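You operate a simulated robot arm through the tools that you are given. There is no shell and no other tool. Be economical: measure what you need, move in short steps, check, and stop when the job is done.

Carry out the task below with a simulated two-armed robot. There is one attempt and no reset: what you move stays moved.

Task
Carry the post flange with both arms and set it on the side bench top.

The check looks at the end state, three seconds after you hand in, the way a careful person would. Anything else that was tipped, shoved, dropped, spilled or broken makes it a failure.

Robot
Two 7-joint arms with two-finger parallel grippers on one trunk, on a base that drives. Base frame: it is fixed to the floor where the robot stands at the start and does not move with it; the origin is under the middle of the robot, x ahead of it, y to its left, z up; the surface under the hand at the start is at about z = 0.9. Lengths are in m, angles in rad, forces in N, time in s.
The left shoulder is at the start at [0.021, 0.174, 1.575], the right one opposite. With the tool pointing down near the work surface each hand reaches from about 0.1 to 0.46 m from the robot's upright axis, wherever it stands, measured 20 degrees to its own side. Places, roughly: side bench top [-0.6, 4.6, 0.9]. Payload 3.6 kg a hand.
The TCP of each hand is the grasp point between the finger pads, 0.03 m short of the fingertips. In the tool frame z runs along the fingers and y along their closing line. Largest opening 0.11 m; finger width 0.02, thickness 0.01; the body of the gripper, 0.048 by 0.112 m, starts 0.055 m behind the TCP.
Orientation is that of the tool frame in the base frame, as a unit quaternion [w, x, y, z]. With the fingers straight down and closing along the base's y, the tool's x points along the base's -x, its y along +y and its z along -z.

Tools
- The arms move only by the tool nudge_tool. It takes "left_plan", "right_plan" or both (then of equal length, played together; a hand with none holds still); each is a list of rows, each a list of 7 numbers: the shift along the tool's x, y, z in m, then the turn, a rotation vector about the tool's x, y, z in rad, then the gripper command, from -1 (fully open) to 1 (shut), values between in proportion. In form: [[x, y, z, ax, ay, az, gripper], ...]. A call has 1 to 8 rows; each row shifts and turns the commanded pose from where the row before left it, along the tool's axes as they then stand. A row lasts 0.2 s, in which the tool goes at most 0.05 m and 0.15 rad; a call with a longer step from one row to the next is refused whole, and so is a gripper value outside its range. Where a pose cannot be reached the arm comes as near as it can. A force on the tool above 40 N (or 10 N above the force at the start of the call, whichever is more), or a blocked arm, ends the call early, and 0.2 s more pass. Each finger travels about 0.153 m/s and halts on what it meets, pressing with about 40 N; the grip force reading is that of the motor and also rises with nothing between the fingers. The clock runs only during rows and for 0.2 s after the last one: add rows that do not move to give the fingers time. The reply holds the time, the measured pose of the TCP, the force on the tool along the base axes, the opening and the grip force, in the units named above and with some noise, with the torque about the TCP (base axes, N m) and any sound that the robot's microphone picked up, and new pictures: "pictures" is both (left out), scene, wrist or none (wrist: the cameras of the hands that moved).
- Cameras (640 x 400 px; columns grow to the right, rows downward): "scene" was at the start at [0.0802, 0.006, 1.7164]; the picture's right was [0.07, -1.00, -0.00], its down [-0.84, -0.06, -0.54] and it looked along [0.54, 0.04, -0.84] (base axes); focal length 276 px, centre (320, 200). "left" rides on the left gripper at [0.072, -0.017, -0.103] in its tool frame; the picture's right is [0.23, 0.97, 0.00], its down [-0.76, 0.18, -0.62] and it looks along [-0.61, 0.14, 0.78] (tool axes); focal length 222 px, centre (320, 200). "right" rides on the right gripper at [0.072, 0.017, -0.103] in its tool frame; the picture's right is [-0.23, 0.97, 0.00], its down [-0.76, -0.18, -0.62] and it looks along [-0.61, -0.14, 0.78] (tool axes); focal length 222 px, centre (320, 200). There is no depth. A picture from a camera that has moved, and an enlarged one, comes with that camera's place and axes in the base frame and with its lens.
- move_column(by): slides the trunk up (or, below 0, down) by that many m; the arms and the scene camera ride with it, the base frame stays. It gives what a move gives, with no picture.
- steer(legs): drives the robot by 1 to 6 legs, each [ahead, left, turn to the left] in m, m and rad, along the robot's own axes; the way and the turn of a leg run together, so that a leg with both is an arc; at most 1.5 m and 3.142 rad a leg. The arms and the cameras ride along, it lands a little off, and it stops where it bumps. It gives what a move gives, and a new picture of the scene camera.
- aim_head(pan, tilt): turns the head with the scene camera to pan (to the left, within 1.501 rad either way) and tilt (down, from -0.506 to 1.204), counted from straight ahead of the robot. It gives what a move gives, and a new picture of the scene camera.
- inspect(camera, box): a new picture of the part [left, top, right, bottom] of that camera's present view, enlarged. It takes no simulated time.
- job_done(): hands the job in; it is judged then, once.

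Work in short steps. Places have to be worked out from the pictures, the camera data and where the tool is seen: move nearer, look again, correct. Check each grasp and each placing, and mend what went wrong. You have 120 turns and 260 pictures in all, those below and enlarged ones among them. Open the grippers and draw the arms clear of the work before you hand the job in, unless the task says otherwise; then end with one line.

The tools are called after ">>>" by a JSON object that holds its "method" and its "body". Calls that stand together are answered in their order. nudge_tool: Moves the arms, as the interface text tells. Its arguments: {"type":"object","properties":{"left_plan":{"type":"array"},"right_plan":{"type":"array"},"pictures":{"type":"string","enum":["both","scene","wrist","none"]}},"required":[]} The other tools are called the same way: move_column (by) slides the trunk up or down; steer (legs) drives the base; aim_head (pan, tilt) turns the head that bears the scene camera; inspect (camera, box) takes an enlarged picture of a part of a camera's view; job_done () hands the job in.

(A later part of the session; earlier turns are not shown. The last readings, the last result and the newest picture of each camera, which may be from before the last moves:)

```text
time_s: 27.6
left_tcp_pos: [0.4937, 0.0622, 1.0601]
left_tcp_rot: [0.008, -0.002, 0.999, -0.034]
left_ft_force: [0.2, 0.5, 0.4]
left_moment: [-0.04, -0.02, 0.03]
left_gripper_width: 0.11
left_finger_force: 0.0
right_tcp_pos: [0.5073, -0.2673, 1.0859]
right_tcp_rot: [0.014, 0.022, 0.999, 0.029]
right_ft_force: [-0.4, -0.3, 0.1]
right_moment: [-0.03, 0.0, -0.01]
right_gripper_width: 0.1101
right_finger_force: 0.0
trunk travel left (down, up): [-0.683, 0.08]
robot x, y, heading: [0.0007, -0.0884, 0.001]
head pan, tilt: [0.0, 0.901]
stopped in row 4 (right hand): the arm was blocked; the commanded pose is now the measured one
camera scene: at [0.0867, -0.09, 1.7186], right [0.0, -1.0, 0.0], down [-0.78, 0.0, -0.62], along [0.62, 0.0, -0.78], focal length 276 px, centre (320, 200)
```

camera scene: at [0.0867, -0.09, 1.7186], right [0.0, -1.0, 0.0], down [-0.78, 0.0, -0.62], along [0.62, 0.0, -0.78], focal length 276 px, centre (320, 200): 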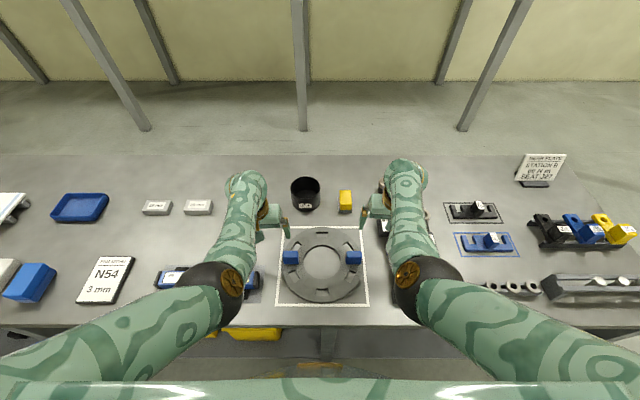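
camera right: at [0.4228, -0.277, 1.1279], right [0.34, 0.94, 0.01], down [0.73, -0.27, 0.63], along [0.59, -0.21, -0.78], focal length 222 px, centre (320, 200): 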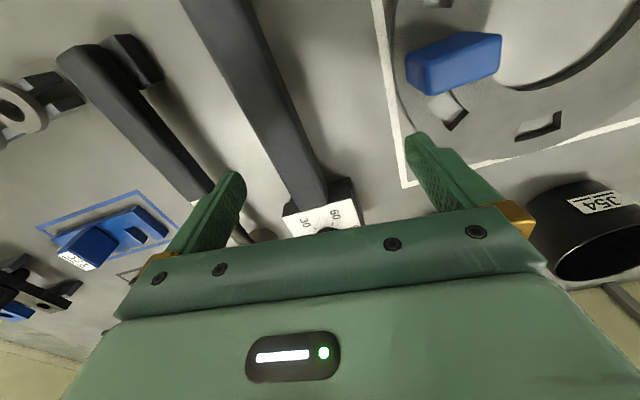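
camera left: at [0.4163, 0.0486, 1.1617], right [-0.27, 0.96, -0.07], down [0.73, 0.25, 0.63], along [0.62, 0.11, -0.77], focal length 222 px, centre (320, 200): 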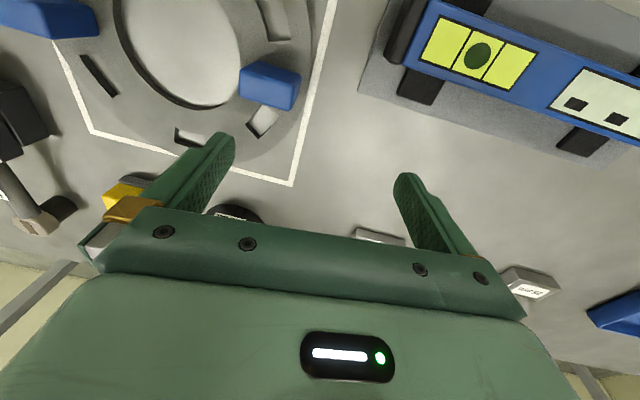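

More trunk height gives the extended posture with more clearance. I'll raise the column 0.075.

>>> {"method": "move_column", "body": {"by": 0.075}}

>>> {"method": "nudge_tool", "body": {"right_plan": [[0.005, 0.005, 0.025, 0, 0.005, 0, -1], [0.005, 0.005, 0.025, 0, 0.005, 0, -1], [0.005, 0.01, 0.025, 0, 0.005, 0, -1], [0.005, 0.01, 0.02, 0, 0.005, 0, -1], [0.005, 0.01, 0.01, 0, 0, 0, -1]], "left_plan": [[0.005, 0, 0.025, 0, 0, 0, -1], [0.005, -0.005, 0.025, 0, 0, 0, -1], [0, -0.005, 0.015, 0, 0.005, 0, -1], [0, -0.01, 0.01, 0, 0.005, 0, -1], [0.005, -0.01, 0, 0, 0, 0, -1]], "pictures": "scene"}}

```text
time_s: 28.7
left_tcp_pos: [0.492, 0.0619, 1.1327]
left_tcp_rot: [0.007, -0.003, 0.999, -0.036]
left_ft_force: [0.2, 1.1, -0.5]
left_moment: [-0.01, -0.04, -0.03]
left_gripper_width: 0.1101
left_finger_force: 0.0
right_tcp_pos: [0.5054, -0.2691, 1.1594]
right_tcp_rot: [0.012, 0.023, 0.999, 0.028]
right_ft_force: [-0.3, 0.1, -0.7]
right_moment: [0.02, -0.04, 0.0]
right_gripper_width: 0.1102
right_finger_force: 0.1
trunk travel left (down, up): [-0.758, 0.005]
robot x, y, heading: [-0.0005, -0.0875, 0.002]
head pan, tilt: [0.0, 0.901]
```

```text
time_s: 29.9
left_tcp_pos: [0.4668, 0.0333, 1.0668]
left_tcp_rot: [0.002, -0.001, 0.999, -0.037]
left_ft_force: [0.8, 0.1, 0.7]
left_moment: [-0.02, 0.0, 0.02]
left_gripper_width: 0.11
left_finger_force: 0.0
left hand out of reach, approached as far as the arm can: row 3, 4
right_tcp_pos: [0.4688, -0.2218, 1.067]
right_tcp_rot: [0.004, 0.02, 0.999, 0.033]
right_ft_force: [0.5, 0.7, -0.4]
right_moment: [0.0, 0.0, 0.0]
right_gripper_width: 0.1098
right_finger_force: 0.0
right hand out of reach, approached as far as the arm can: row 4, 5
trunk travel left (down, up): [-0.758, 0.005]
robot x, y, heading: [-0.004, -0.0913, 0.005]
head pan, tilt: [0.0, 0.901]
camera scene: at [0.0847, -0.0897, 1.7934], right [0.0, -1.0, 0.0], down [-0.78, 0.0, -0.62], along [0.62, 0.0, -0.78], focal length 276 px, centre (320, 200)
```

scene: 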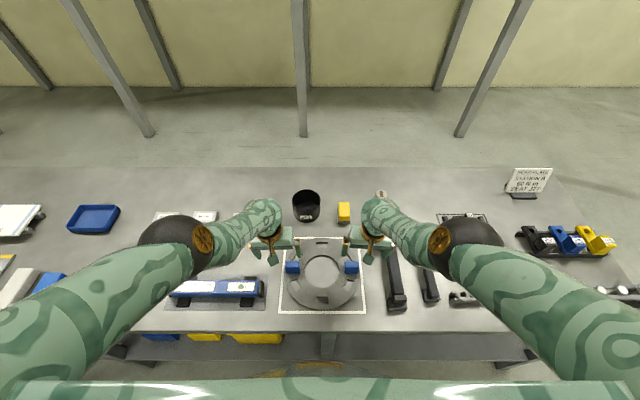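

Good posture with elbows out. Move inward over the blocks and look with the wrist cameras.

>>> {"method": "nudge_tool", "body": {"right_plan": [[0, 0.013, 0, 0, 0, 0, -1], [0, 0.013, 0, 0, 0, 0, -1], [0, 0, 0, 0, 0, 0, -1]], "left_plan": [[0, -0.015, 0, 0, 0, 0, -1], [0, -0.015, 0, 0, 0, 0, -1], [0, 0, 0, 0, 0, 0, -1]]}}

```text
time_s: 30.7
left_tcp_pos: [0.4656, 0.0024, 1.0713]
left_tcp_rot: [0.001, -0.002, 0.999, -0.037]
left_ft_force: [0.2, 0.3, -0.3]
left_moment: [0.01, -0.02, 0.01]
left_gripper_width: 0.1101
left_finger_force: 0.0
right_tcp_pos: [0.4692, -0.2002, 1.0698]
right_tcp_rot: [0.003, 0.021, 0.999, 0.031]
right_ft_force: [-1.0, 0.9, 0.2]
right_moment: [-0.01, -0.01, -0.01]
right_gripper_width: 0.1099
right_finger_force: 0.0
right hand out of reach, approached as far as the arm can: row 2
trunk travel left (down, up): [-0.758, 0.005]
robot x, y, heading: [0.0004, -0.0893, -0.0]
head pan, tilt: [0.0, 0.901]
camera scene: at [0.0865, -0.0898, 1.7933], right [0.0, -1.0, 0.0], down [-0.78, 0.0, -0.62], along [0.62, 0.0, -0.78], focal length 276 px, centre (320, 200)
camera right: at [0.3975, -0.1864, 1.1723], right [0.27, 0.96, 0.06], down [0.75, -0.25, 0.61], along [0.61, -0.12, -0.79], focal length 222 px, centre (320, 200)
camera left: at [0.3936, -0.0045, 1.175], right [-0.23, 0.97, -0.07], down [0.76, 0.22, 0.61], along [0.61, 0.08, -0.79], focal length 222 px, centre (320, 200)
```

scene: 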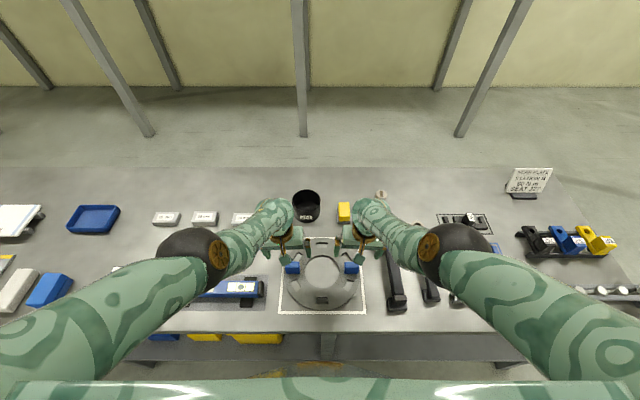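
right: 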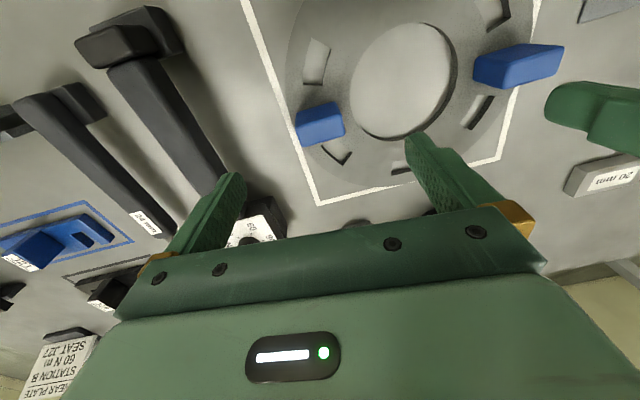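
left: 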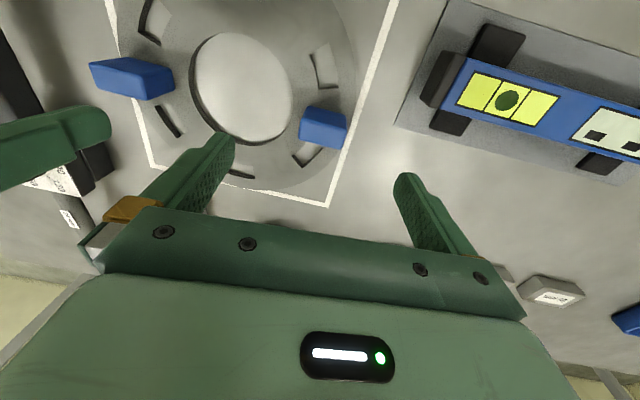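

I'll zoom on the blocks to fix their coordinates.

>>> {"method": "inspect", "body": {"camera": "left", "box": [240, 60, 400, 160]}}

>>> {"method": "inspect", "body": {"camera": "right", "box": [240, 60, 400, 160]}}

>>> {"method": "inspect", "body": {"camera": "scene", "box": [230, 210, 410, 322]}}

```text
4.00 times, centred on (320, 110) of left
camera zoom: at [0.3936, -0.0045, 1.175], right [-0.23, 0.97, -0.07], down [0.76, 0.22, 0.61], along [0.61, 0.08, -0.79], focal length 888 px, centre (320, 560)
```

zoom: 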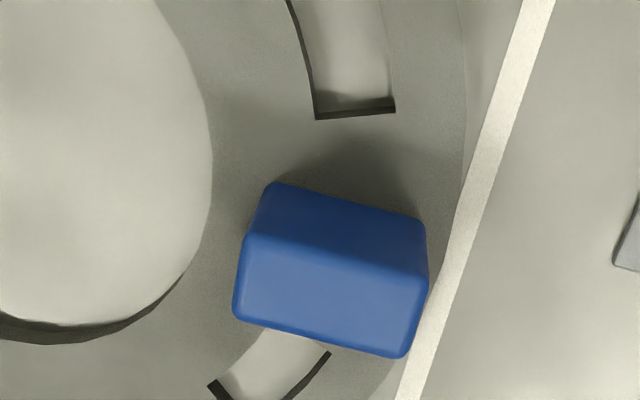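

```text
4.00 times, centred on (320, 110) of right
camera zoom: at [0.3975, -0.1864, 1.1723], right [0.27, 0.96, 0.06], down [0.75, -0.25, 0.61], along [0.61, -0.12, -0.79], focal length 888 px, centre (320, 560)
```

zoom: 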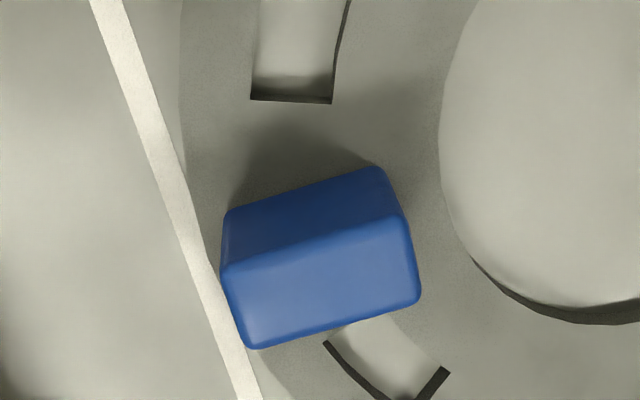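

```text
3.56 times, centred on (320, 266) of scene
camera zoom: at [0.0865, -0.0898, 1.7933], right [0.0, -1.0, 0.0], down [-0.78, 0.0, -0.62], along [0.62, 0.0, -0.78], focal length 980 px, centre (320, -35)
```

zoom: 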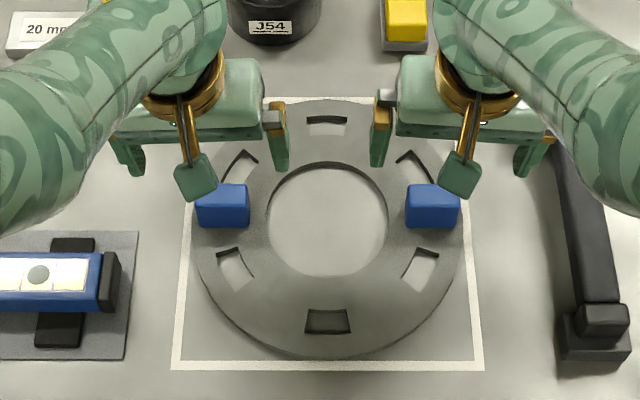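

Blocks measured: left (0.485, 0.002), right (0.486, -0.194), tops near z ≈ 0.95, about 0.048 long in y and 0.025 in x. I'll align over them: forward about 0.018, slightly up for reach, tilt removed.

>>> {"method": "nudge_tool", "body": {"right_plan": [[-0.007, 0.003, -0.008, 0.03, 0, -0.02, -1], [-0.007, 0.003, -0.008, 0.02, 0, -0.02, -1], [-0.004, 0, 0, 0.01, 0, 0, -1], [0, 0, 0, 0, 0, 0, -1]], "left_plan": [[-0.007, 0, -0.008, -0.03, 0, 0, -1], [-0.007, 0, -0.008, -0.03, 0, 0, -1], [-0.005, 0, 0, -0.014, 0, 0, -1], [0, 0, 0, 0, 0, 0, -1]], "pictures": "none"}}

```text
time_s: 31.7
left_tcp_pos: [0.479, 0.0119, 1.0903]
left_tcp_rot: [0.001, -0.001, 1.0, 0.0]
left_ft_force: [0.3, 0.2, -0.2]
left_moment: [0.02, 0.03, 0.01]
left_gripper_width: 0.1098
left_finger_force: 0.1
left hand out of reach, approached as far as the arm can: row 2, 3
right_tcp_pos: [0.4817, -0.2015, 1.089]
right_tcp_rot: [0.003, 0.0, 1.0, 0.002]
right_ft_force: [0.4, 0.9, -0.3]
right_moment: [0.02, 0.02, -0.01]
right_gripper_width: 0.1101
right_finger_force: 0.0
right hand out of reach, approached as far as the arm can: row 2, 3
trunk travel left (down, up): [-0.758, 0.005]
robot x, y, heading: [0.0007, -0.0887, 0.001]
head pan, tilt: [0.0, 0.901]
```

Nearly there; a final correction with slight lift.

>>> {"method": "nudge_tool", "body": {"right_plan": [[-0.004, 0.007, -0.01, 0, 0, 0, -1], [0, 0, 0, 0, 0, 0, -1]], "left_plan": [[-0.006, -0.01, -0.01, 0, 0, 0, -1], [0, 0, 0, 0, 0, 0, -1]]}}

```text
time_s: 32.3
left_tcp_pos: [0.4846, 0.0014, 1.1006]
left_tcp_rot: [0.003, -0.002, 1.0, -0.001]
left_ft_force: [-0.4, -0.2, -0.9]
left_moment: [-0.03, -0.02, 0.05]
left_gripper_width: 0.1098
left_finger_force: 0.1
right_tcp_pos: [0.4859, -0.1933, 1.0982]
right_tcp_rot: [0.002, 0.0, 1.0, 0.001]
right_ft_force: [0.4, -0.5, 0.3]
right_moment: [0.02, 0.0, 0.02]
right_gripper_width: 0.1099
right_finger_force: 0.0
trunk travel left (down, up): [-0.758, 0.005]
robot x, y, heading: [0.0012, -0.0906, -0.001]
head pan, tilt: [0.0, 0.901]
camera scene: at [0.0855, -0.0898, 1.7934], right [0.0, -1.0, 0.0], down [-0.78, 0.0, -0.62], along [0.62, 0.0, -0.78], focal length 276 px, centre (320, 200)
camera right: at [0.413, -0.1759, 1.2005], right [0.23, 0.97, 0.0], down [0.76, -0.18, 0.63], along [0.61, -0.14, -0.78], focal length 222 px, centre (320, 200)
camera left: at [0.4122, -0.0143, 1.2039], right [-0.23, 0.97, 0.0], down [0.76, 0.18, 0.63], along [0.61, 0.14, -0.78], focal length 222 px, centre (320, 200)
```

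scene: 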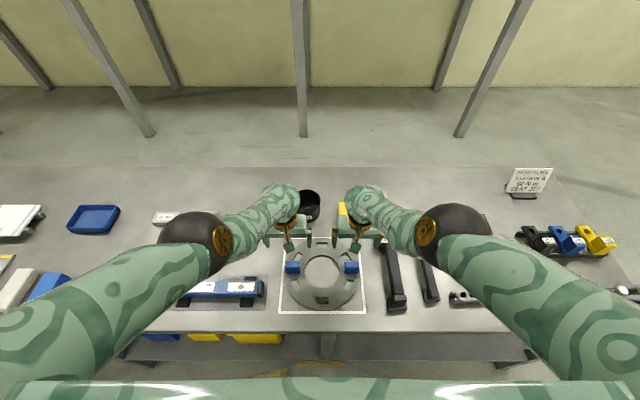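
right: 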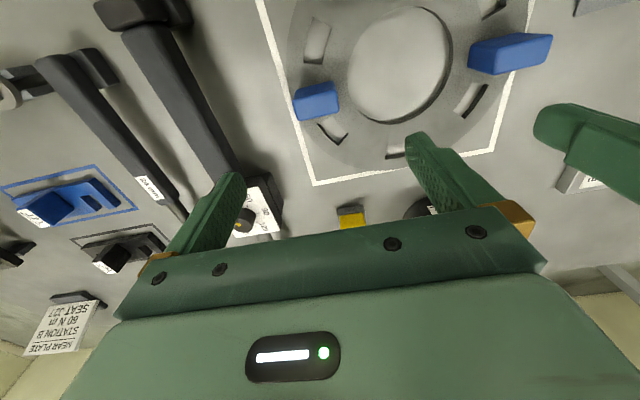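
left: 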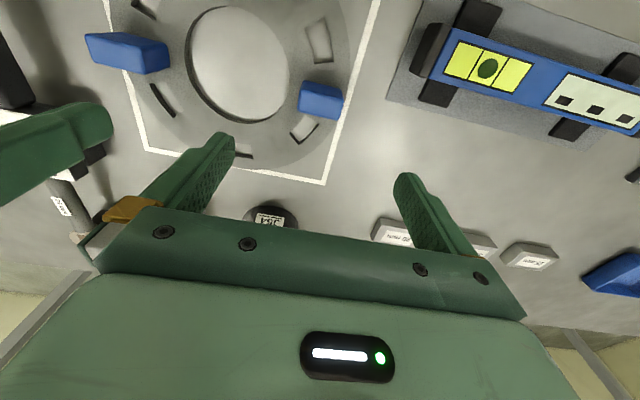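

Both TCPs are exactly over the blocks. Lower the column in stages.

>>> {"method": "move_column", "body": {"by": -0.09}}

>>> {"method": "nudge_tool", "body": {"right_plan": [[0, 0, 0, 0, 0, 0, -1]], "left_plan": [[0, 0, 0, 0, 0, 0, -1]]}}

```text
time_s: 33.5
left_tcp_pos: [0.4859, 0.0028, 1.0091]
left_tcp_rot: [0.002, -0.001, 1.0, 0.0]
left_ft_force: [-0.4, -0.3, 0.8]
left_moment: [-0.01, 0.03, 0.0]
left_gripper_width: 0.1099
left_finger_force: 0.1
right_tcp_pos: [0.4857, -0.1943, 1.0077]
right_tcp_rot: [0.002, 0.0, 1.0, 0.002]
right_ft_force: [0.9, 0.2, 0.4]
right_moment: [-0.01, 0.03, 0.02]
right_gripper_width: 0.11
right_finger_force: 0.1
trunk travel left (down, up): [-0.668, 0.095]
robot x, y, heading: [-0.0017, -0.0924, 0.0]
head pan, tilt: [0.0, 0.901]
```

```text
time_s: 33.9
left_tcp_pos: [0.4865, 0.0013, 1.0107]
left_tcp_rot: [0.002, 0.0, 1.0, -0.001]
left_ft_force: [0.3, -0.8, 0.3]
left_moment: [0.01, 0.03, 0.02]
left_gripper_width: 0.1098
left_finger_force: 0.0
right_tcp_pos: [0.4852, -0.1926, 1.0063]
right_tcp_rot: [0.002, 0.001, 1.0, 0.002]
right_ft_force: [0.2, -0.2, 1.0]
right_moment: [-0.02, -0.01, -0.04]
right_gripper_width: 0.1097
right_finger_force: 0.0
trunk travel left (down, up): [-0.668, 0.095]
robot x, y, heading: [0.0023, -0.0914, 0.005]
head pan, tilt: [0.0, 0.901]
camera scene: at [0.0872, -0.0898, 1.7036], right [0.0, -1.0, 0.0], down [-0.78, 0.0, -0.62], along [0.62, 0.0, -0.78], focal length 276 px, centre (320, 200)
camera right: at [0.4133, -0.1765, 1.1098], right [0.23, 0.97, 0.0], down [0.76, -0.18, 0.63], along [0.61, -0.14, -0.78], focal length 222 px, centre (320, 200)
camera left: at [0.4128, -0.0145, 1.1131], right [-0.23, 0.97, 0.0], down [0.76, 0.18, 0.63], along [0.61, 0.14, -0.78], focal length 222 px, centre (320, 200)
```

scene: 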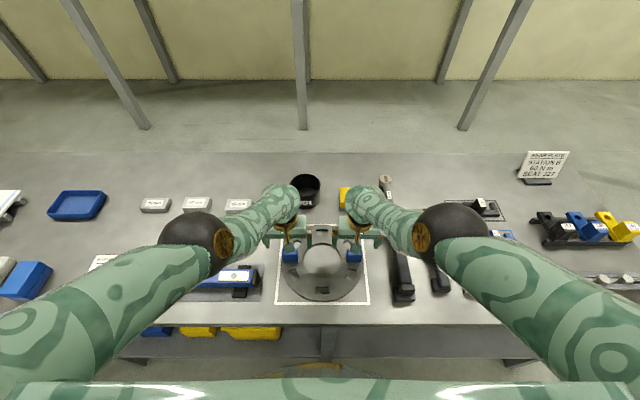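
right: 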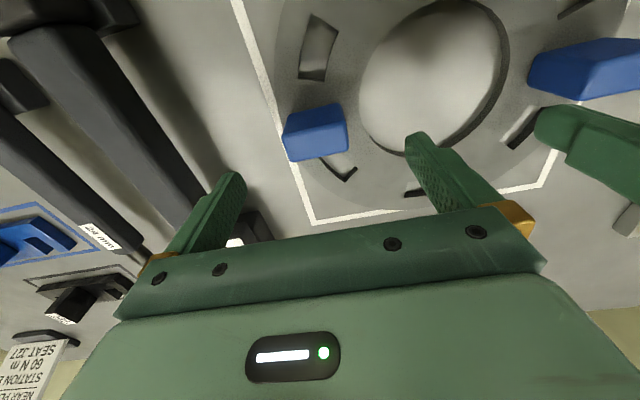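
left: 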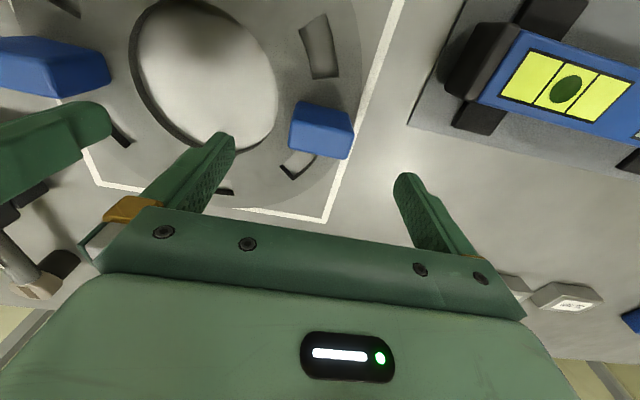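

Alignment is confirmed. Lower the last 0.058.

>>> {"method": "move_column", "body": {"by": -0.058}}

>>> {"method": "inspect", "body": {"camera": "left", "box": [160, 0, 480, 200]}}

>>> {"method": "inspect", "body": {"camera": "right", "box": [160, 0, 480, 200]}}

```text
time_s: 34.9
left_tcp_pos: [0.4856, 0.002, 0.9524]
left_tcp_rot: [0.001, 0.0, 1.0, 0.0]
left_ft_force: [-0.7, 0.9, -0.2]
left_moment: [0.0, -0.01, 0.01]
left_gripper_width: 0.11
left_finger_force: 0.0
right_tcp_pos: [0.4856, -0.1933, 0.9492]
right_tcp_rot: [0.0, 0.0, 1.0, 0.001]
right_ft_force: [0.3, 0.4, 0.4]
right_moment: [0.04, 0.01, 0.01]
right_gripper_width: 0.1098
right_finger_force: 0.0
trunk travel left (down, up): [-0.61, 0.153]
robot x, y, heading: [0.0015, -0.0909, -0.001]
head pan, tilt: [0.0, 0.901]
```

```text
2.00 times, centred on (320, 100) of left
camera zoom: at [0.4126, -0.0144, 1.0554], right [-0.23, 0.97, 0.0], down [0.76, 0.18, 0.63], along [0.61, 0.14, -0.78], focal length 444 px, centre (320, 400)
```

zoom: 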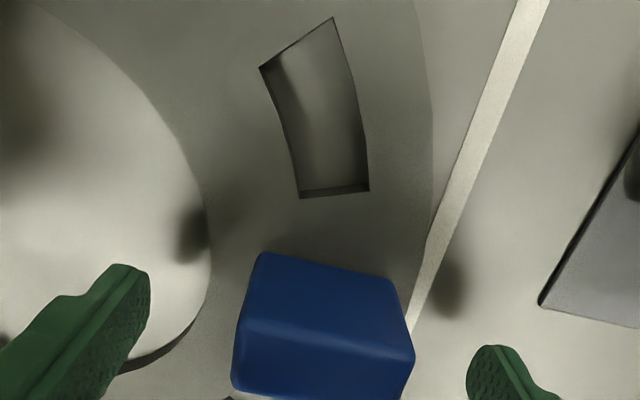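

```text
2.00 times, centred on (320, 100) of right
camera zoom: at [0.4139, -0.1762, 1.0516], right [0.23, 0.97, 0.0], down [0.76, -0.18, 0.62], along [0.61, -0.14, -0.78], focal length 444 px, centre (320, 400)
```

zoom: 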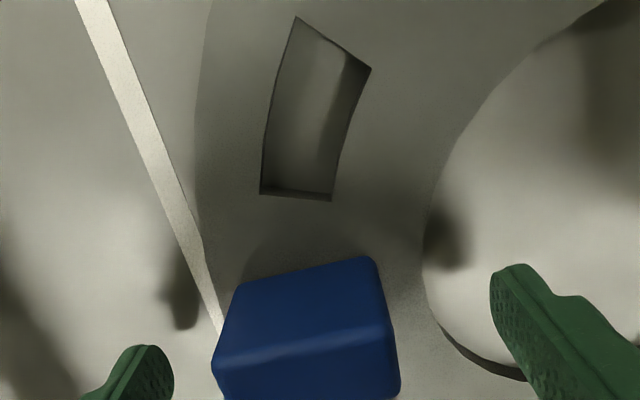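

The fingers straddle both blocks. I'll go down 0.005 more for a deeper hold, then close both together.

>>> {"method": "move_column", "body": {"by": -0.006}}

>>> {"method": "nudge_tool", "body": {"right_plan": [[0, 0, 0, 0, 0, 0, 0], [0, 0, 0, 0, 0, 0, 1], [0, 0, 0, 0, 0, 0, 1], [0, 0, 0, 0, 0, 0, 1]], "left_plan": [[0, 0, 0, 0, 0, 0, 0], [0, 0, 0, 0, 0, 0, 1], [0, 0, 0, 0, 0, 0, 1], [0, 0, 0, 0, 0, 0, 1]], "pictures": "wrist"}}

```text
time_s: 35.5
left_tcp_pos: [0.4851, 0.0021, 0.946]
left_tcp_rot: [0.002, -0.001, 1.0, 0.0]
left_ft_force: [0.5, -0.3, 0.7]
left_moment: [-0.02, 0.01, 0.03]
left_gripper_width: 0.1099
left_finger_force: 0.1
right_tcp_pos: [0.4856, -0.192, 0.9431]
right_tcp_rot: [0.001, 0.0, 1.0, 0.0]
right_ft_force: [-0.2, -0.4, -0.4]
right_moment: [0.02, 0.02, 0.03]
right_gripper_width: 0.1099
right_finger_force: 0.0
trunk travel left (down, up): [-0.604, 0.159]
robot x, y, heading: [0.0004, -0.0922, 0.004]
head pan, tilt: [0.0, 0.901]
```

```text
time_s: 36.5
left_tcp_pos: [0.4852, 0.0022, 0.9458]
left_tcp_rot: [0.002, 0.0, 1.0, 0.0]
left_ft_force: [-1.3, 2.6, -0.4]
left_moment: [-0.73, -0.08, -0.07]
left_gripper_width: 0.0478
left_finger_force: 39.7
right_tcp_pos: [0.486, -0.1944, 0.9436]
right_tcp_rot: [0.001, 0.0, 1.0, 0.001]
right_ft_force: [1.0, -6.1, 1.7]
right_moment: [-0.89, 0.5, 0.12]
right_gripper_width: 0.0481
right_finger_force: 40.4
trunk travel left (down, up): [-0.604, 0.159]
robot x, y, heading: [0.0011, -0.0935, 0.002]
head pan, tilt: [0.0, 0.901]
camera right: at [0.4141, -0.1769, 1.0452], right [0.23, 0.97, 0.0], down [0.76, -0.18, 0.62], along [0.61, -0.14, -0.78], focal length 222 px, centre (320, 200)
camera left: at [0.4125, -0.0145, 1.0491], right [-0.23, 0.97, 0.0], down [0.76, 0.18, 0.63], along [0.61, 0.14, -0.78], focal length 222 px, centre (320, 200)
```

right: 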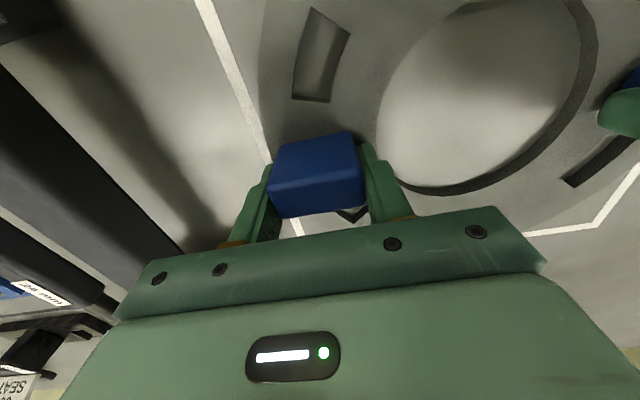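
left: 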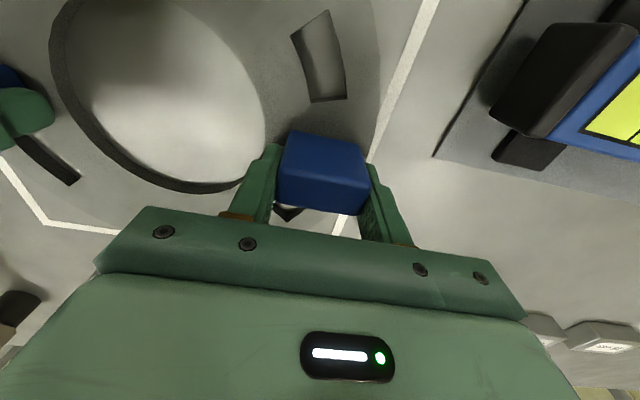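

Both grips hold (0.048 m, 40 N). I'll lift a little with the column first and check the load.

>>> {"method": "move_column", "body": {"by": 0.03}}

>>> {"method": "nudge_tool", "body": {"right_plan": [[0, 0, 0, 0, 0, 0, 1], [0, 0, 0, 0, 0, 0, 1]], "left_plan": [[0, 0, 0, 0, 0, 0, 1], [0, 0, 0, 0, 0, 0, 1]], "pictures": "wrist"}}

```text
time_s: 37.2
left_tcp_pos: [0.4876, 0.0009, 0.9742]
left_tcp_rot: [0.001, -0.001, 1.0, 0.001]
left_ft_force: [-2.7, 6.4, 0.0]
left_moment: [-0.51, 0.35, -0.32]
left_gripper_width: 0.0478
left_finger_force: 40.0
right_tcp_pos: [0.4877, -0.1937, 0.9719]
right_tcp_rot: [0.0, -0.001, 1.0, 0.001]
right_ft_force: [1.4, -6.9, -12.2]
right_moment: [-0.63, -0.41, -0.11]
right_gripper_width: 0.0482
right_finger_force: 40.3
trunk travel left (down, up): [-0.634, 0.129]
robot x, y, heading: [-0.0005, -0.0921, -0.002]
head pan, tilt: [0.0, 0.901]
```

```text
time_s: 37.8
left_tcp_pos: [0.485, 0.0033, 0.9758]
left_tcp_rot: [0.001, -0.001, 1.0, 0.001]
left_ft_force: [-2.7, 8.4, 0.2]
left_moment: [-0.42, 0.24, -0.35]
left_gripper_width: 0.0483
left_finger_force: 40.3
right_tcp_pos: [0.4879, -0.1951, 0.9718]
right_tcp_rot: [0.0, 0.0, 1.0, 0.001]
right_ft_force: [2.0, -8.8, -11.9]
right_moment: [-0.76, -0.34, -0.14]
right_gripper_width: 0.048
right_finger_force: 39.7
trunk travel left (down, up): [-0.634, 0.129]
robot x, y, heading: [0.0009, -0.0931, 0.006]
head pan, tilt: [0.0, 0.901]
camera right: at [0.4151, -0.1766, 1.0746], right [0.23, 0.97, 0.0], down [0.76, -0.18, 0.62], along [0.61, -0.14, -0.78], focal length 222 px, centre (320, 200)
camera left: at [0.4136, -0.0141, 1.0785], right [-0.23, 0.97, 0.0], down [0.76, 0.18, 0.62], along [0.61, 0.14, -0.78], focal length 222 px, centre (320, 200)
```

right: 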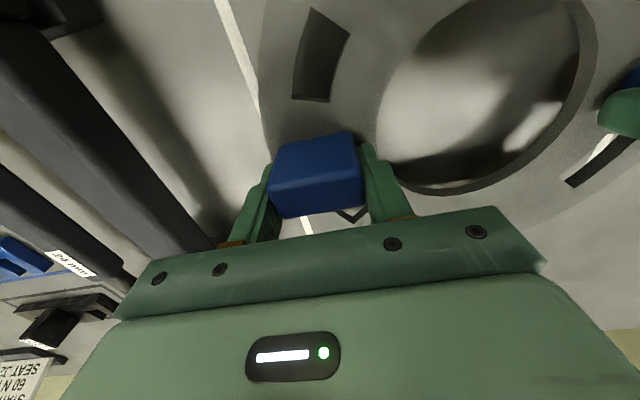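
left: 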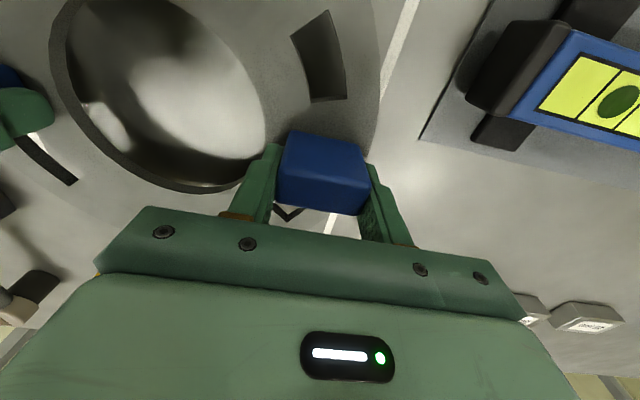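

The flange is off the table with about 12 N all on the right hand. I'll raise the left hand 2 mm to share the load, then lift further with the column.

>>> {"method": "nudge_tool", "body": {"left_plan": [[0, 0, -0.002, 0, 0, 0, 1], [0, 0, 0, 0, 0, 0, 1]], "pictures": "none"}}

>>> {"method": "move_column", "body": {"by": 0.12}}

>>> {"method": "aim_head", "body": {"pan": 0.0, "tilt": 0.95}}

```text
time_s: 38.4
left_tcp_pos: [0.485, 0.0039, 0.9771]
left_tcp_rot: [0.001, 0.0, 1.0, 0.001]
left_ft_force: [4.1, 10.6, -19.0]
left_moment: [1.26, -0.84, 0.18]
left_gripper_width: 0.0478
left_finger_force: 39.9
right_tcp_pos: [0.4873, -0.1918, 0.9724]
right_tcp_rot: [0.001, -0.001, 1.0, 0.002]
right_ft_force: [-2.6, -10.1, 6.9]
right_moment: [1.3, 0.78, 0.45]
right_gripper_width: 0.0477
right_finger_force: 39.9
trunk travel left (down, up): [-0.634, 0.129]
robot x, y, heading: [0.0005, -0.0896, 0.003]
head pan, tilt: [0.0, 0.901]
```

```text
time_s: 39.9
left_tcp_pos: [0.4854, 0.0032, 1.098]
left_tcp_rot: [0.0, 0.0, 1.0, 0.001]
left_ft_force: [-1.0, 13.3, -17.7]
left_moment: [1.19, -0.32, -0.15]
left_gripper_width: 0.0477
left_finger_force: 40.1
right_tcp_pos: [0.4873, -0.1923, 1.0921]
right_tcp_rot: [0.001, 0.0, 1.0, 0.001]
right_ft_force: [0.9, -13.1, 5.5]
right_moment: [1.11, 0.29, -0.09]
right_gripper_width: 0.0479
right_finger_force: 40.2
trunk travel left (down, up): [-0.754, 0.009]
robot x, y, heading: [0.0004, -0.093, -0.002]
head pan, tilt: [0.0, 0.901]
```

```text
time_s: 40.5
left_tcp_pos: [0.4861, 0.0036, 1.0972]
left_tcp_rot: [0.002, -0.001, 1.0, 0.001]
left_ft_force: [-3.2, 14.6, -16.4]
left_moment: [1.09, 0.01, -0.24]
left_gripper_width: 0.0479
left_finger_force: 39.9
right_tcp_pos: [0.4859, -0.1939, 1.0923]
right_tcp_rot: [0.0, -0.001, 1.0, 0.001]
right_ft_force: [2.7, -14.3, 4.9]
right_moment: [0.95, -0.08, -0.27]
right_gripper_width: 0.0479
right_finger_force: 40.3
trunk travel left (down, up): [-0.754, 0.009]
robot x, y, heading: [0.0034, -0.0926, 0.001]
head pan, tilt: [0.0, 0.949]
camera scene: at [0.0845, -0.0899, 1.7857], right [0.0, -1.0, 0.0], down [-0.81, 0.0, -0.58], along [0.58, 0.0, -0.81], focal length 276 px, centre (320, 200)
```

scene: 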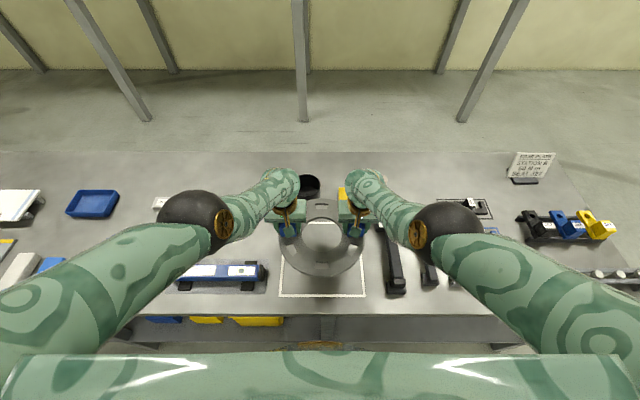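

The flange is held up 0.15 m. I'll relax the squeeze slightly on the left, then back away from the table.

>>> {"method": "nudge_tool", "body": {"left_plan": [[0, 0.001, 0.001, 0, 0, 0, 1], [0, 0, 0, 0, 0, 0, 1]], "pictures": "none"}}

>>> {"method": "steer", "body": {"legs": [[-0.25, 0, 0], [-0.27, 0, 0]]}}

```text
time_s: 41.1
left_tcp_pos: [0.4863, 0.0039, 1.0955]
left_tcp_rot: [0.002, -0.001, 1.0, 0.0]
left_ft_force: [-4.8, 9.7, -9.0]
left_moment: [0.72, 0.62, -0.58]
left_gripper_width: 0.0477
left_finger_force: 40.2
right_tcp_pos: [0.4877, -0.1937, 1.0917]
right_tcp_rot: [0.002, 0.0, 1.0, 0.001]
right_ft_force: [4.5, -10.9, -2.9]
right_moment: [-0.07, -0.65, -0.38]
right_gripper_width: 0.0478
right_finger_force: 39.8
trunk travel left (down, up): [-0.754, 0.009]
robot x, y, heading: [0.0001, -0.0928, -0.001]
head pan, tilt: [0.0, 0.949]
```

```text
time_s: 44.5
left_tcp_pos: [-0.0319, 0.0037, 1.0968]
left_tcp_rot: [0.002, -0.004, 1.0, 0.0]
left_ft_force: [-1.0, 2.6, -11.5]
left_moment: [0.9, -0.08, -0.15]
left_gripper_width: 0.048
left_finger_force: 40.0
right_tcp_pos: [-0.0299, -0.1926, 1.0928]
right_tcp_rot: [0.001, -0.003, 1.0, 0.002]
right_ft_force: [-0.1, -2.3, -1.4]
right_moment: [0.04, 0.04, 0.15]
right_gripper_width: 0.048
right_finger_force: 39.9
trunk travel left (down, up): [-0.754, 0.009]
robot x, y, heading: [-0.5161, -0.0917, 0.01]
head pan, tilt: [0.0, 0.949]
camera scene: at [-0.4335, -0.092, 1.7857], right [0.01, -1.0, 0.0], down [-0.81, -0.01, -0.58], along [0.58, 0.0, -0.81], focal length 276 px, centre (320, 200)
```

scene: 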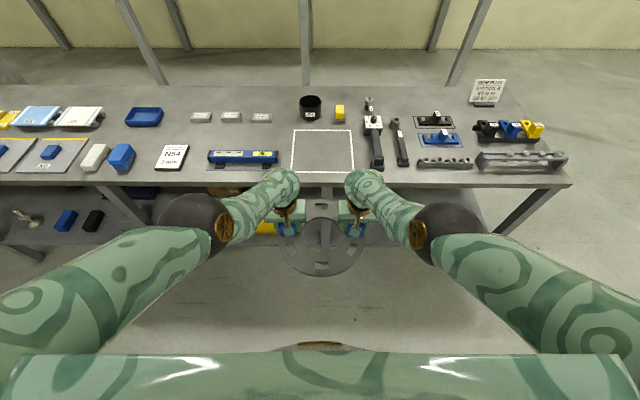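

Clear of the table, which looks undisturbed. Turn left 90° in place in two legs.

>>> {"method": "steer", "body": {"legs": [[0, 0, 0.78], [0, 0, 0.78]]}}

>>> {"method": "aim_head", "body": {"pan": 0.0, "tilt": 0.4}}

```text
time_s: 49.0
left_tcp_pos: [-0.6091, 0.3928, 1.0971]
left_tcp_rot: [0.0, -0.706, 0.708, 0.001]
left_ft_force: [0.3, -0.2, -8.8]
left_moment: [-0.02, 0.77, -0.1]
left_gripper_width: 0.0478
left_finger_force: 39.8
right_tcp_pos: [-0.4136, 0.3919, 1.0913]
right_tcp_rot: [-0.002, -0.706, 0.708, 0.002]
right_ft_force: [0.1, 0.3, -3.0]
right_moment: [0.07, -0.16, 0.09]
right_gripper_width: 0.0477
right_finger_force: 40.2
trunk travel left (down, up): [-0.754, 0.009]
robot x, y, heading: [-0.5195, -0.0899, 1.565]
head pan, tilt: [0.0, 0.949]
camera scene: at [-0.518, -0.008, 1.7857], right [1.0, 0.0, 0.0], down [0.0, -0.81, -0.58], along [0.0, 0.58, -0.81], focal length 276 px, centre (320, 200)
```

scene: 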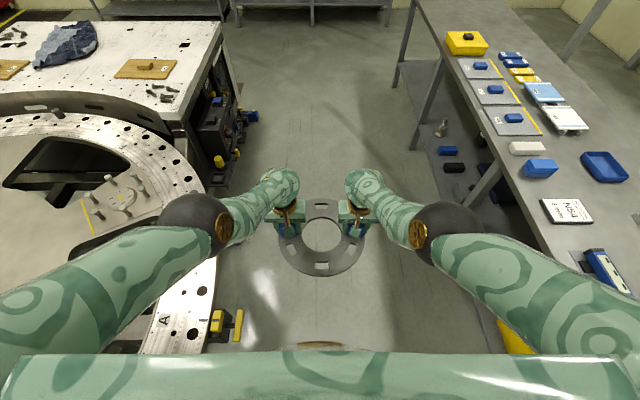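

```text
time_s: 49.9
left_tcp_pos: [-0.609, 0.3927, 1.0956]
left_tcp_rot: [0.001, -0.706, 0.708, 0.0]
left_ft_force: [0.8, -0.3, -6.4]
left_moment: [0.1, 0.5, 0.01]
left_gripper_width: 0.0482
left_finger_force: 40.1
right_tcp_pos: [-0.4139, 0.3933, 1.0919]
right_tcp_rot: [-0.001, -0.705, 0.709, 0.002]
right_ft_force: [-2.1, 0.5, -6.1]
right_moment: [0.01, -0.45, -0.1]
right_gripper_width: 0.0478
right_finger_force: 40.2
trunk travel left (down, up): [-0.754, 0.009]
robot x, y, heading: [-0.5176, -0.0925, 1.567]
head pan, tilt: [0.0, 0.4]
camera scene: at [-0.518, 0.0119, 1.8322], right [1.0, 0.0, 0.0], down [0.0, -0.39, -0.92], along [0.0, 0.92, -0.39], focal length 276 px, centre (320, 200)
```

scene: 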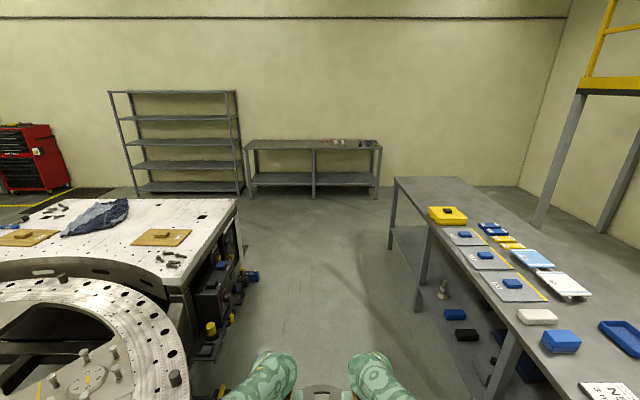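

Forces are steady. The round table's edge and a yellow clamp are close on my left, so I'll sidestep right 0.22 to the lane's middle before driving ahead.

>>> {"method": "steer", "body": {"legs": [[0, -0.22, 0], [1.0, 0, 0]]}}

```text
time_s: 56.5
left_tcp_pos: [-0.3951, 1.4079, 1.096]
left_tcp_rot: [-0.001, 0.71, -0.704, -0.002]
left_ft_force: [1.0, -0.4, -7.8]
left_moment: [-0.01, 0.57, -0.13]
left_gripper_width: 0.0478
left_finger_force: 39.8
right_tcp_pos: [-0.1997, 1.409, 1.0925]
right_tcp_rot: [0.0, 0.71, -0.704, -0.002]
right_ft_force: [-1.2, 1.5, -4.7]
right_moment: [0.11, -0.36, -0.11]
right_gripper_width: 0.0479
right_finger_force: 40.2
trunk travel left (down, up): [-0.754, 0.009]
robot x, y, heading: [-0.2965, 0.9239, 1.579]
head pan, tilt: [0.0, 0.4]
camera scene: at [-0.3, 1.028, 1.8323], right [1.0, 0.01, 0.0], down [0.0, -0.39, -0.92], along [-0.01, 0.92, -0.39], focal length 276 px, centre (320, 200)
```

scene: 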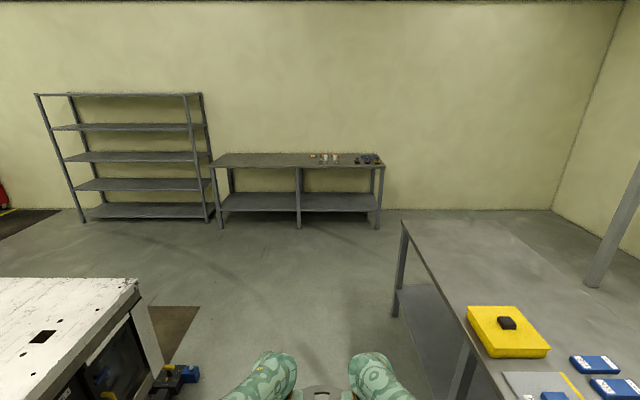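

The lane is clear. Drive ahead 1.95 m to pass both tables, then sidestep left to line up with the free half of the bench.

>>> {"method": "steer", "body": {"legs": [[1.2, 0, 0], [0.8, 0, 0], [0, 0.62, 0]]}}

>>> {"method": "aim_head", "body": {"pan": 0.0, "tilt": 0.6}}

```text
time_s: 69.5
left_tcp_pos: [-1.0513, 3.3903, 1.0968]
left_tcp_rot: [0.0, 0.716, -0.698, 0.0]
left_ft_force: [2.0, 0.0, -7.1]
left_moment: [-0.24, 0.56, -0.02]
left_gripper_width: 0.0479
left_finger_force: 39.8
right_tcp_pos: [-0.8554, 3.3965, 1.0926]
right_tcp_rot: [0.001, 0.716, -0.698, -0.001]
right_ft_force: [-0.9, -0.2, -5.7]
right_moment: [0.38, -0.32, 0.06]
right_gripper_width: 0.0478
right_finger_force: 40.4
trunk travel left (down, up): [-0.754, 0.009]
robot x, y, heading: [-0.9462, 2.9052, 1.597]
head pan, tilt: [0.0, 0.4]
camera scene: at [-0.9485, 3.0128, 1.8323], right [1.0, 0.03, 0.0], down [0.01, -0.39, -0.92], along [-0.02, 0.92, -0.39], focal length 276 px, centre (320, 200)
```

scene: 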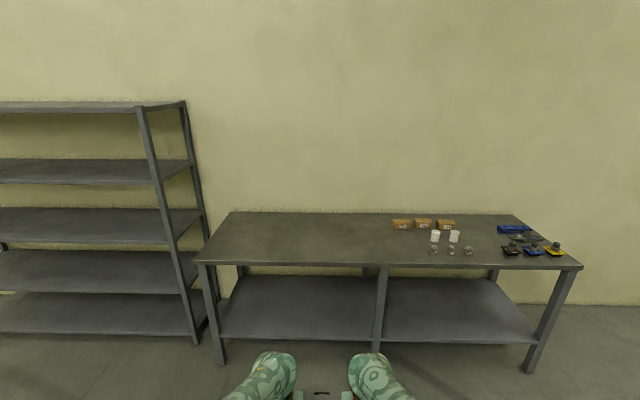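

```text
time_s: 70.3
left_tcp_pos: [-1.0517, 3.3901, 1.0973]
left_tcp_rot: [0.0, 0.716, -0.698, 0.0]
left_ft_force: [0.2, -0.1, -4.9]
left_moment: [0.07, 0.39, 0.03]
left_gripper_width: 0.0477
left_finger_force: 40.3
right_tcp_pos: [-0.8562, 3.3959, 1.0926]
right_tcp_rot: [0.0, 0.716, -0.698, -0.001]
right_ft_force: [-1.7, 0.9, -7.1]
right_moment: [-0.01, -0.46, -0.13]
right_gripper_width: 0.048
right_finger_force: 39.7
trunk travel left (down, up): [-0.754, 0.009]
robot x, y, heading: [-0.942, 2.9083, 1.593]
head pan, tilt: [0.0, 0.6]
camera scene: at [-0.9499, 3.0085, 1.8141], right [1.0, 0.03, 0.0], down [0.01, -0.57, -0.82], along [-0.02, 0.82, -0.57], focal length 276 px, centre (320, 200)
```

scene: 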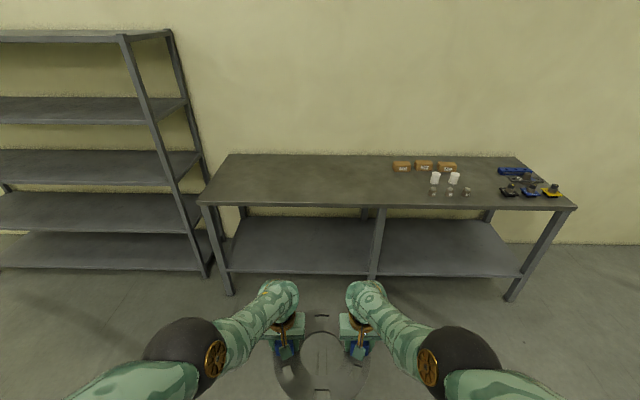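

The bench edge is near y ≈ 4.3, with the area around x = -0.95 free. Straighten the heading, advance 0.8 m, and look down.

>>> {"method": "steer", "body": {"legs": [[0, 0, -0.023], [0.8, 0, 0]]}}

>>> {"method": "aim_head", "body": {"pan": 0.0, "tilt": 0.9}}

```text
time_s: 74.9
left_tcp_pos: [-1.0421, 4.1879, 1.0963]
left_tcp_rot: [-0.001, 0.708, -0.707, -0.001]
left_ft_force: [1.4, -1.1, -6.3]
left_moment: [0.03, 0.46, -0.11]
left_gripper_width: 0.0481
left_finger_force: 40.5
right_tcp_pos: [-0.8467, 4.1896, 1.0926]
right_tcp_rot: [-0.001, 0.708, -0.707, -0.002]
right_ft_force: [-0.8, 0.8, -5.6]
right_moment: [-0.01, -0.39, -0.03]
right_gripper_width: 0.048
right_finger_force: 40.6
trunk travel left (down, up): [-0.754, 0.009]
robot x, y, heading: [-0.9478, 3.7039, 1.573]
head pan, tilt: [0.0, 0.6]
camera scene: at [-0.9489, 3.8031, 1.8141], right [1.0, 0.0, 0.0], down [0.0, -0.57, -0.82], along [0.0, 0.82, -0.57], focal length 276 px, centre (320, 200)
```

scene: 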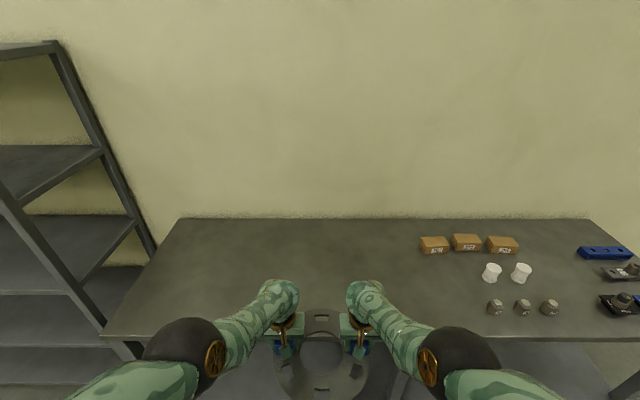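

```text
time_s: 75.7
left_tcp_pos: [-1.0433, 4.188, 1.0958]
left_tcp_rot: [-0.001, 0.708, -0.707, -0.001]
left_ft_force: [1.8, -1.1, -6.6]
left_moment: [0.08, 0.38, 0.05]
left_gripper_width: 0.0479
left_finger_force: 39.8
right_tcp_pos: [-0.8457, 4.1892, 1.0908]
right_tcp_rot: [0.0, 0.708, -0.706, -0.001]
right_ft_force: [-0.7, 1.3, -6.0]
right_moment: [0.0, -0.46, -0.14]
right_gripper_width: 0.048
right_finger_force: 40.4
trunk travel left (down, up): [-0.754, 0.009]
robot x, y, heading: [-0.9491, 3.7004, 1.572]
head pan, tilt: [0.0, 0.901]
camera scene: at [-0.9489, 3.7914, 1.7893], right [1.0, 0.0, 0.0], down [0.0, -0.78, -0.62], along [0.0, 0.62, -0.78], focal length 276 px, centre (320, 200)
```

scene: 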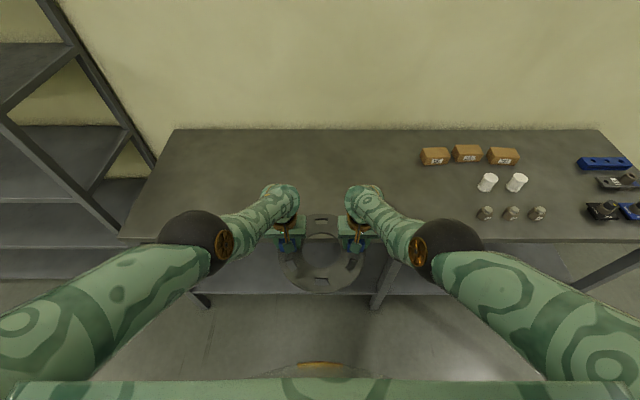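

Bench front edge is at y ≈ 4.31. Advancing 0.32 m puts the flange centre at about 4.50, fully on the top, with the same base gap I had at the first table.

>>> {"method": "steer", "body": {"legs": [[0.2, 0, 0], [0.12, 0, 0]]}}

```text
time_s: 78.1
left_tcp_pos: [-1.046, 4.5021, 1.0981]
left_tcp_rot: [-0.001, 0.71, -0.704, -0.003]
left_ft_force: [-2.2, -1.8, -5.9]
left_moment: [0.3, 1.05, 0.17]
left_gripper_width: 0.0478
left_finger_force: 40.2
right_tcp_pos: [-0.8501, 4.5053, 1.0948]
right_tcp_rot: [-0.001, 0.71, -0.705, -0.003]
right_ft_force: [1.6, 0.8, -5.0]
right_moment: [-0.19, -1.09, -0.42]
right_gripper_width: 0.0478
right_finger_force: 39.7
trunk travel left (down, up): [-0.754, 0.009]
robot x, y, heading: [-0.9463, 4.0237, 1.578]
head pan, tilt: [0.0, 0.901]
camera scene: at [-0.9509, 4.103, 1.7897], right [1.0, 0.01, 0.0], down [0.01, -0.78, -0.62], along [0.0, 0.62, -0.78], focal length 276 px, centre (320, 200)
```

scene: 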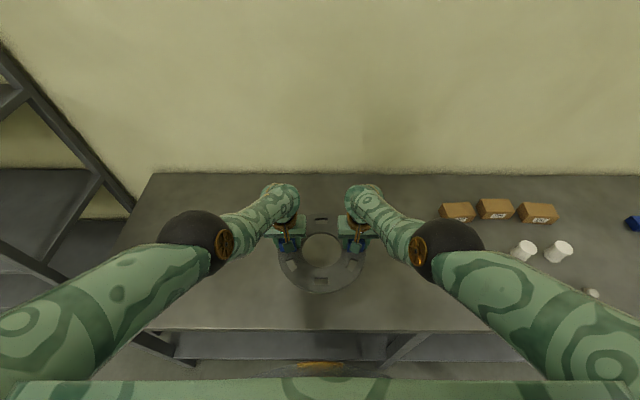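

The whole ring is over the top. Lower in stages with the column.

>>> {"method": "move_column", "body": {"by": -0.13}}

>>> {"method": "nudge_tool", "body": {"right_plan": [[0, 0, 0, 0, 0, 0, 1]], "left_plan": [[0, 0, 0, 0, 0, 0, 1]]}}

```text
time_s: 79.7
left_tcp_pos: [-1.0467, 4.5063, 0.9651]
left_tcp_rot: [-0.001, 0.71, -0.704, -0.001]
left_ft_force: [0.6, -0.5, -4.8]
left_moment: [-0.03, 0.12, 0.03]
left_gripper_width: 0.0477
left_finger_force: 39.7
right_tcp_pos: [-0.8512, 4.5083, 0.9619]
right_tcp_rot: [-0.001, 0.709, -0.705, -0.002]
right_ft_force: [-0.6, -0.7, -7.8]
right_moment: [0.14, -0.4, -0.02]
right_gripper_width: 0.0478
right_finger_force: 39.2
trunk travel left (down, up): [-0.624, 0.139]
robot x, y, heading: [-0.9503, 4.0182, 1.578]
head pan, tilt: [0.0, 0.901]
```

```text
time_s: 80.1
left_tcp_pos: [-1.0467, 4.5076, 0.9653]
left_tcp_rot: [-0.001, 0.71, -0.704, -0.001]
left_ft_force: [2.0, -0.5, -5.1]
left_moment: [-0.03, 0.12, -0.01]
left_gripper_width: 0.048
left_finger_force: 40.0
right_tcp_pos: [-0.8518, 4.5095, 0.9625]
right_tcp_rot: [0.0, 0.71, -0.704, -0.001]
right_ft_force: [-0.7, -0.3, -7.8]
right_moment: [0.14, -0.39, -0.04]
right_gripper_width: 0.0481
right_finger_force: 40.3
trunk travel left (down, up): [-0.624, 0.139]
robot x, y, heading: [-0.9515, 4.0244, 1.581]
head pan, tilt: [0.0, 0.901]
camera scene: at [-0.951, 4.1134, 1.6595], right [1.0, 0.01, 0.0], down [0.01, -0.78, -0.62], along [0.0, 0.62, -0.78], focal length 276 px, centre (320, 200)
camera right: at [-0.8662, 4.437, 1.0647], right [-0.98, 0.22, 0.0], down [0.17, 0.76, 0.62], along [0.14, 0.61, -0.78], focal length 222 px, centre (320, 200)
camera left: at [-1.029, 4.4354, 1.0692], right [-0.97, -0.23, 0.0], down [-0.18, 0.76, 0.62], along [-0.15, 0.61, -0.78], focal length 222 px, centre (320, 200)
```

scene: 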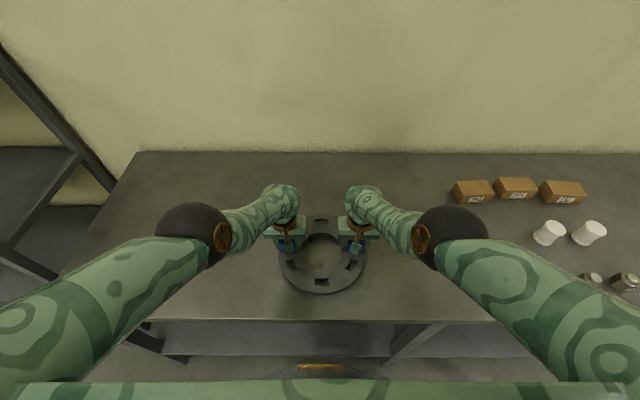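
right: 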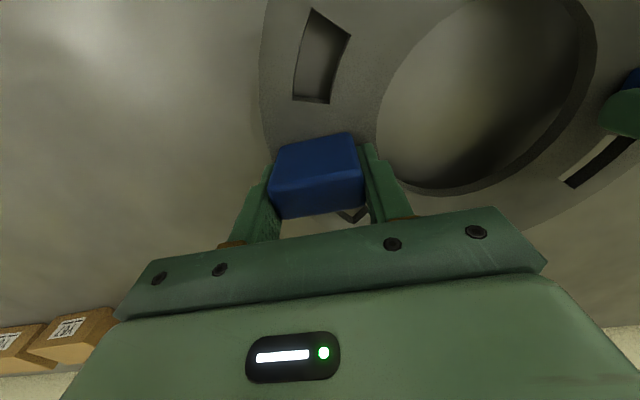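
left: 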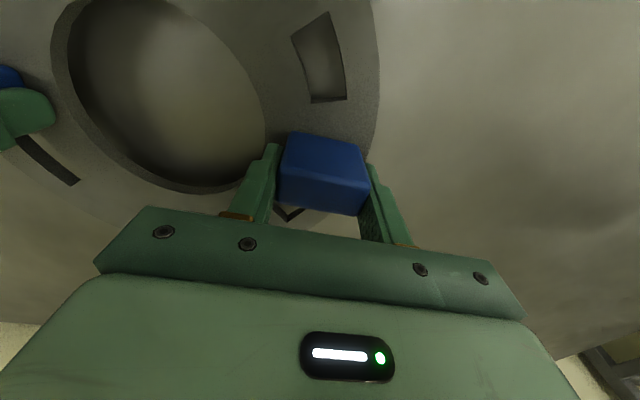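

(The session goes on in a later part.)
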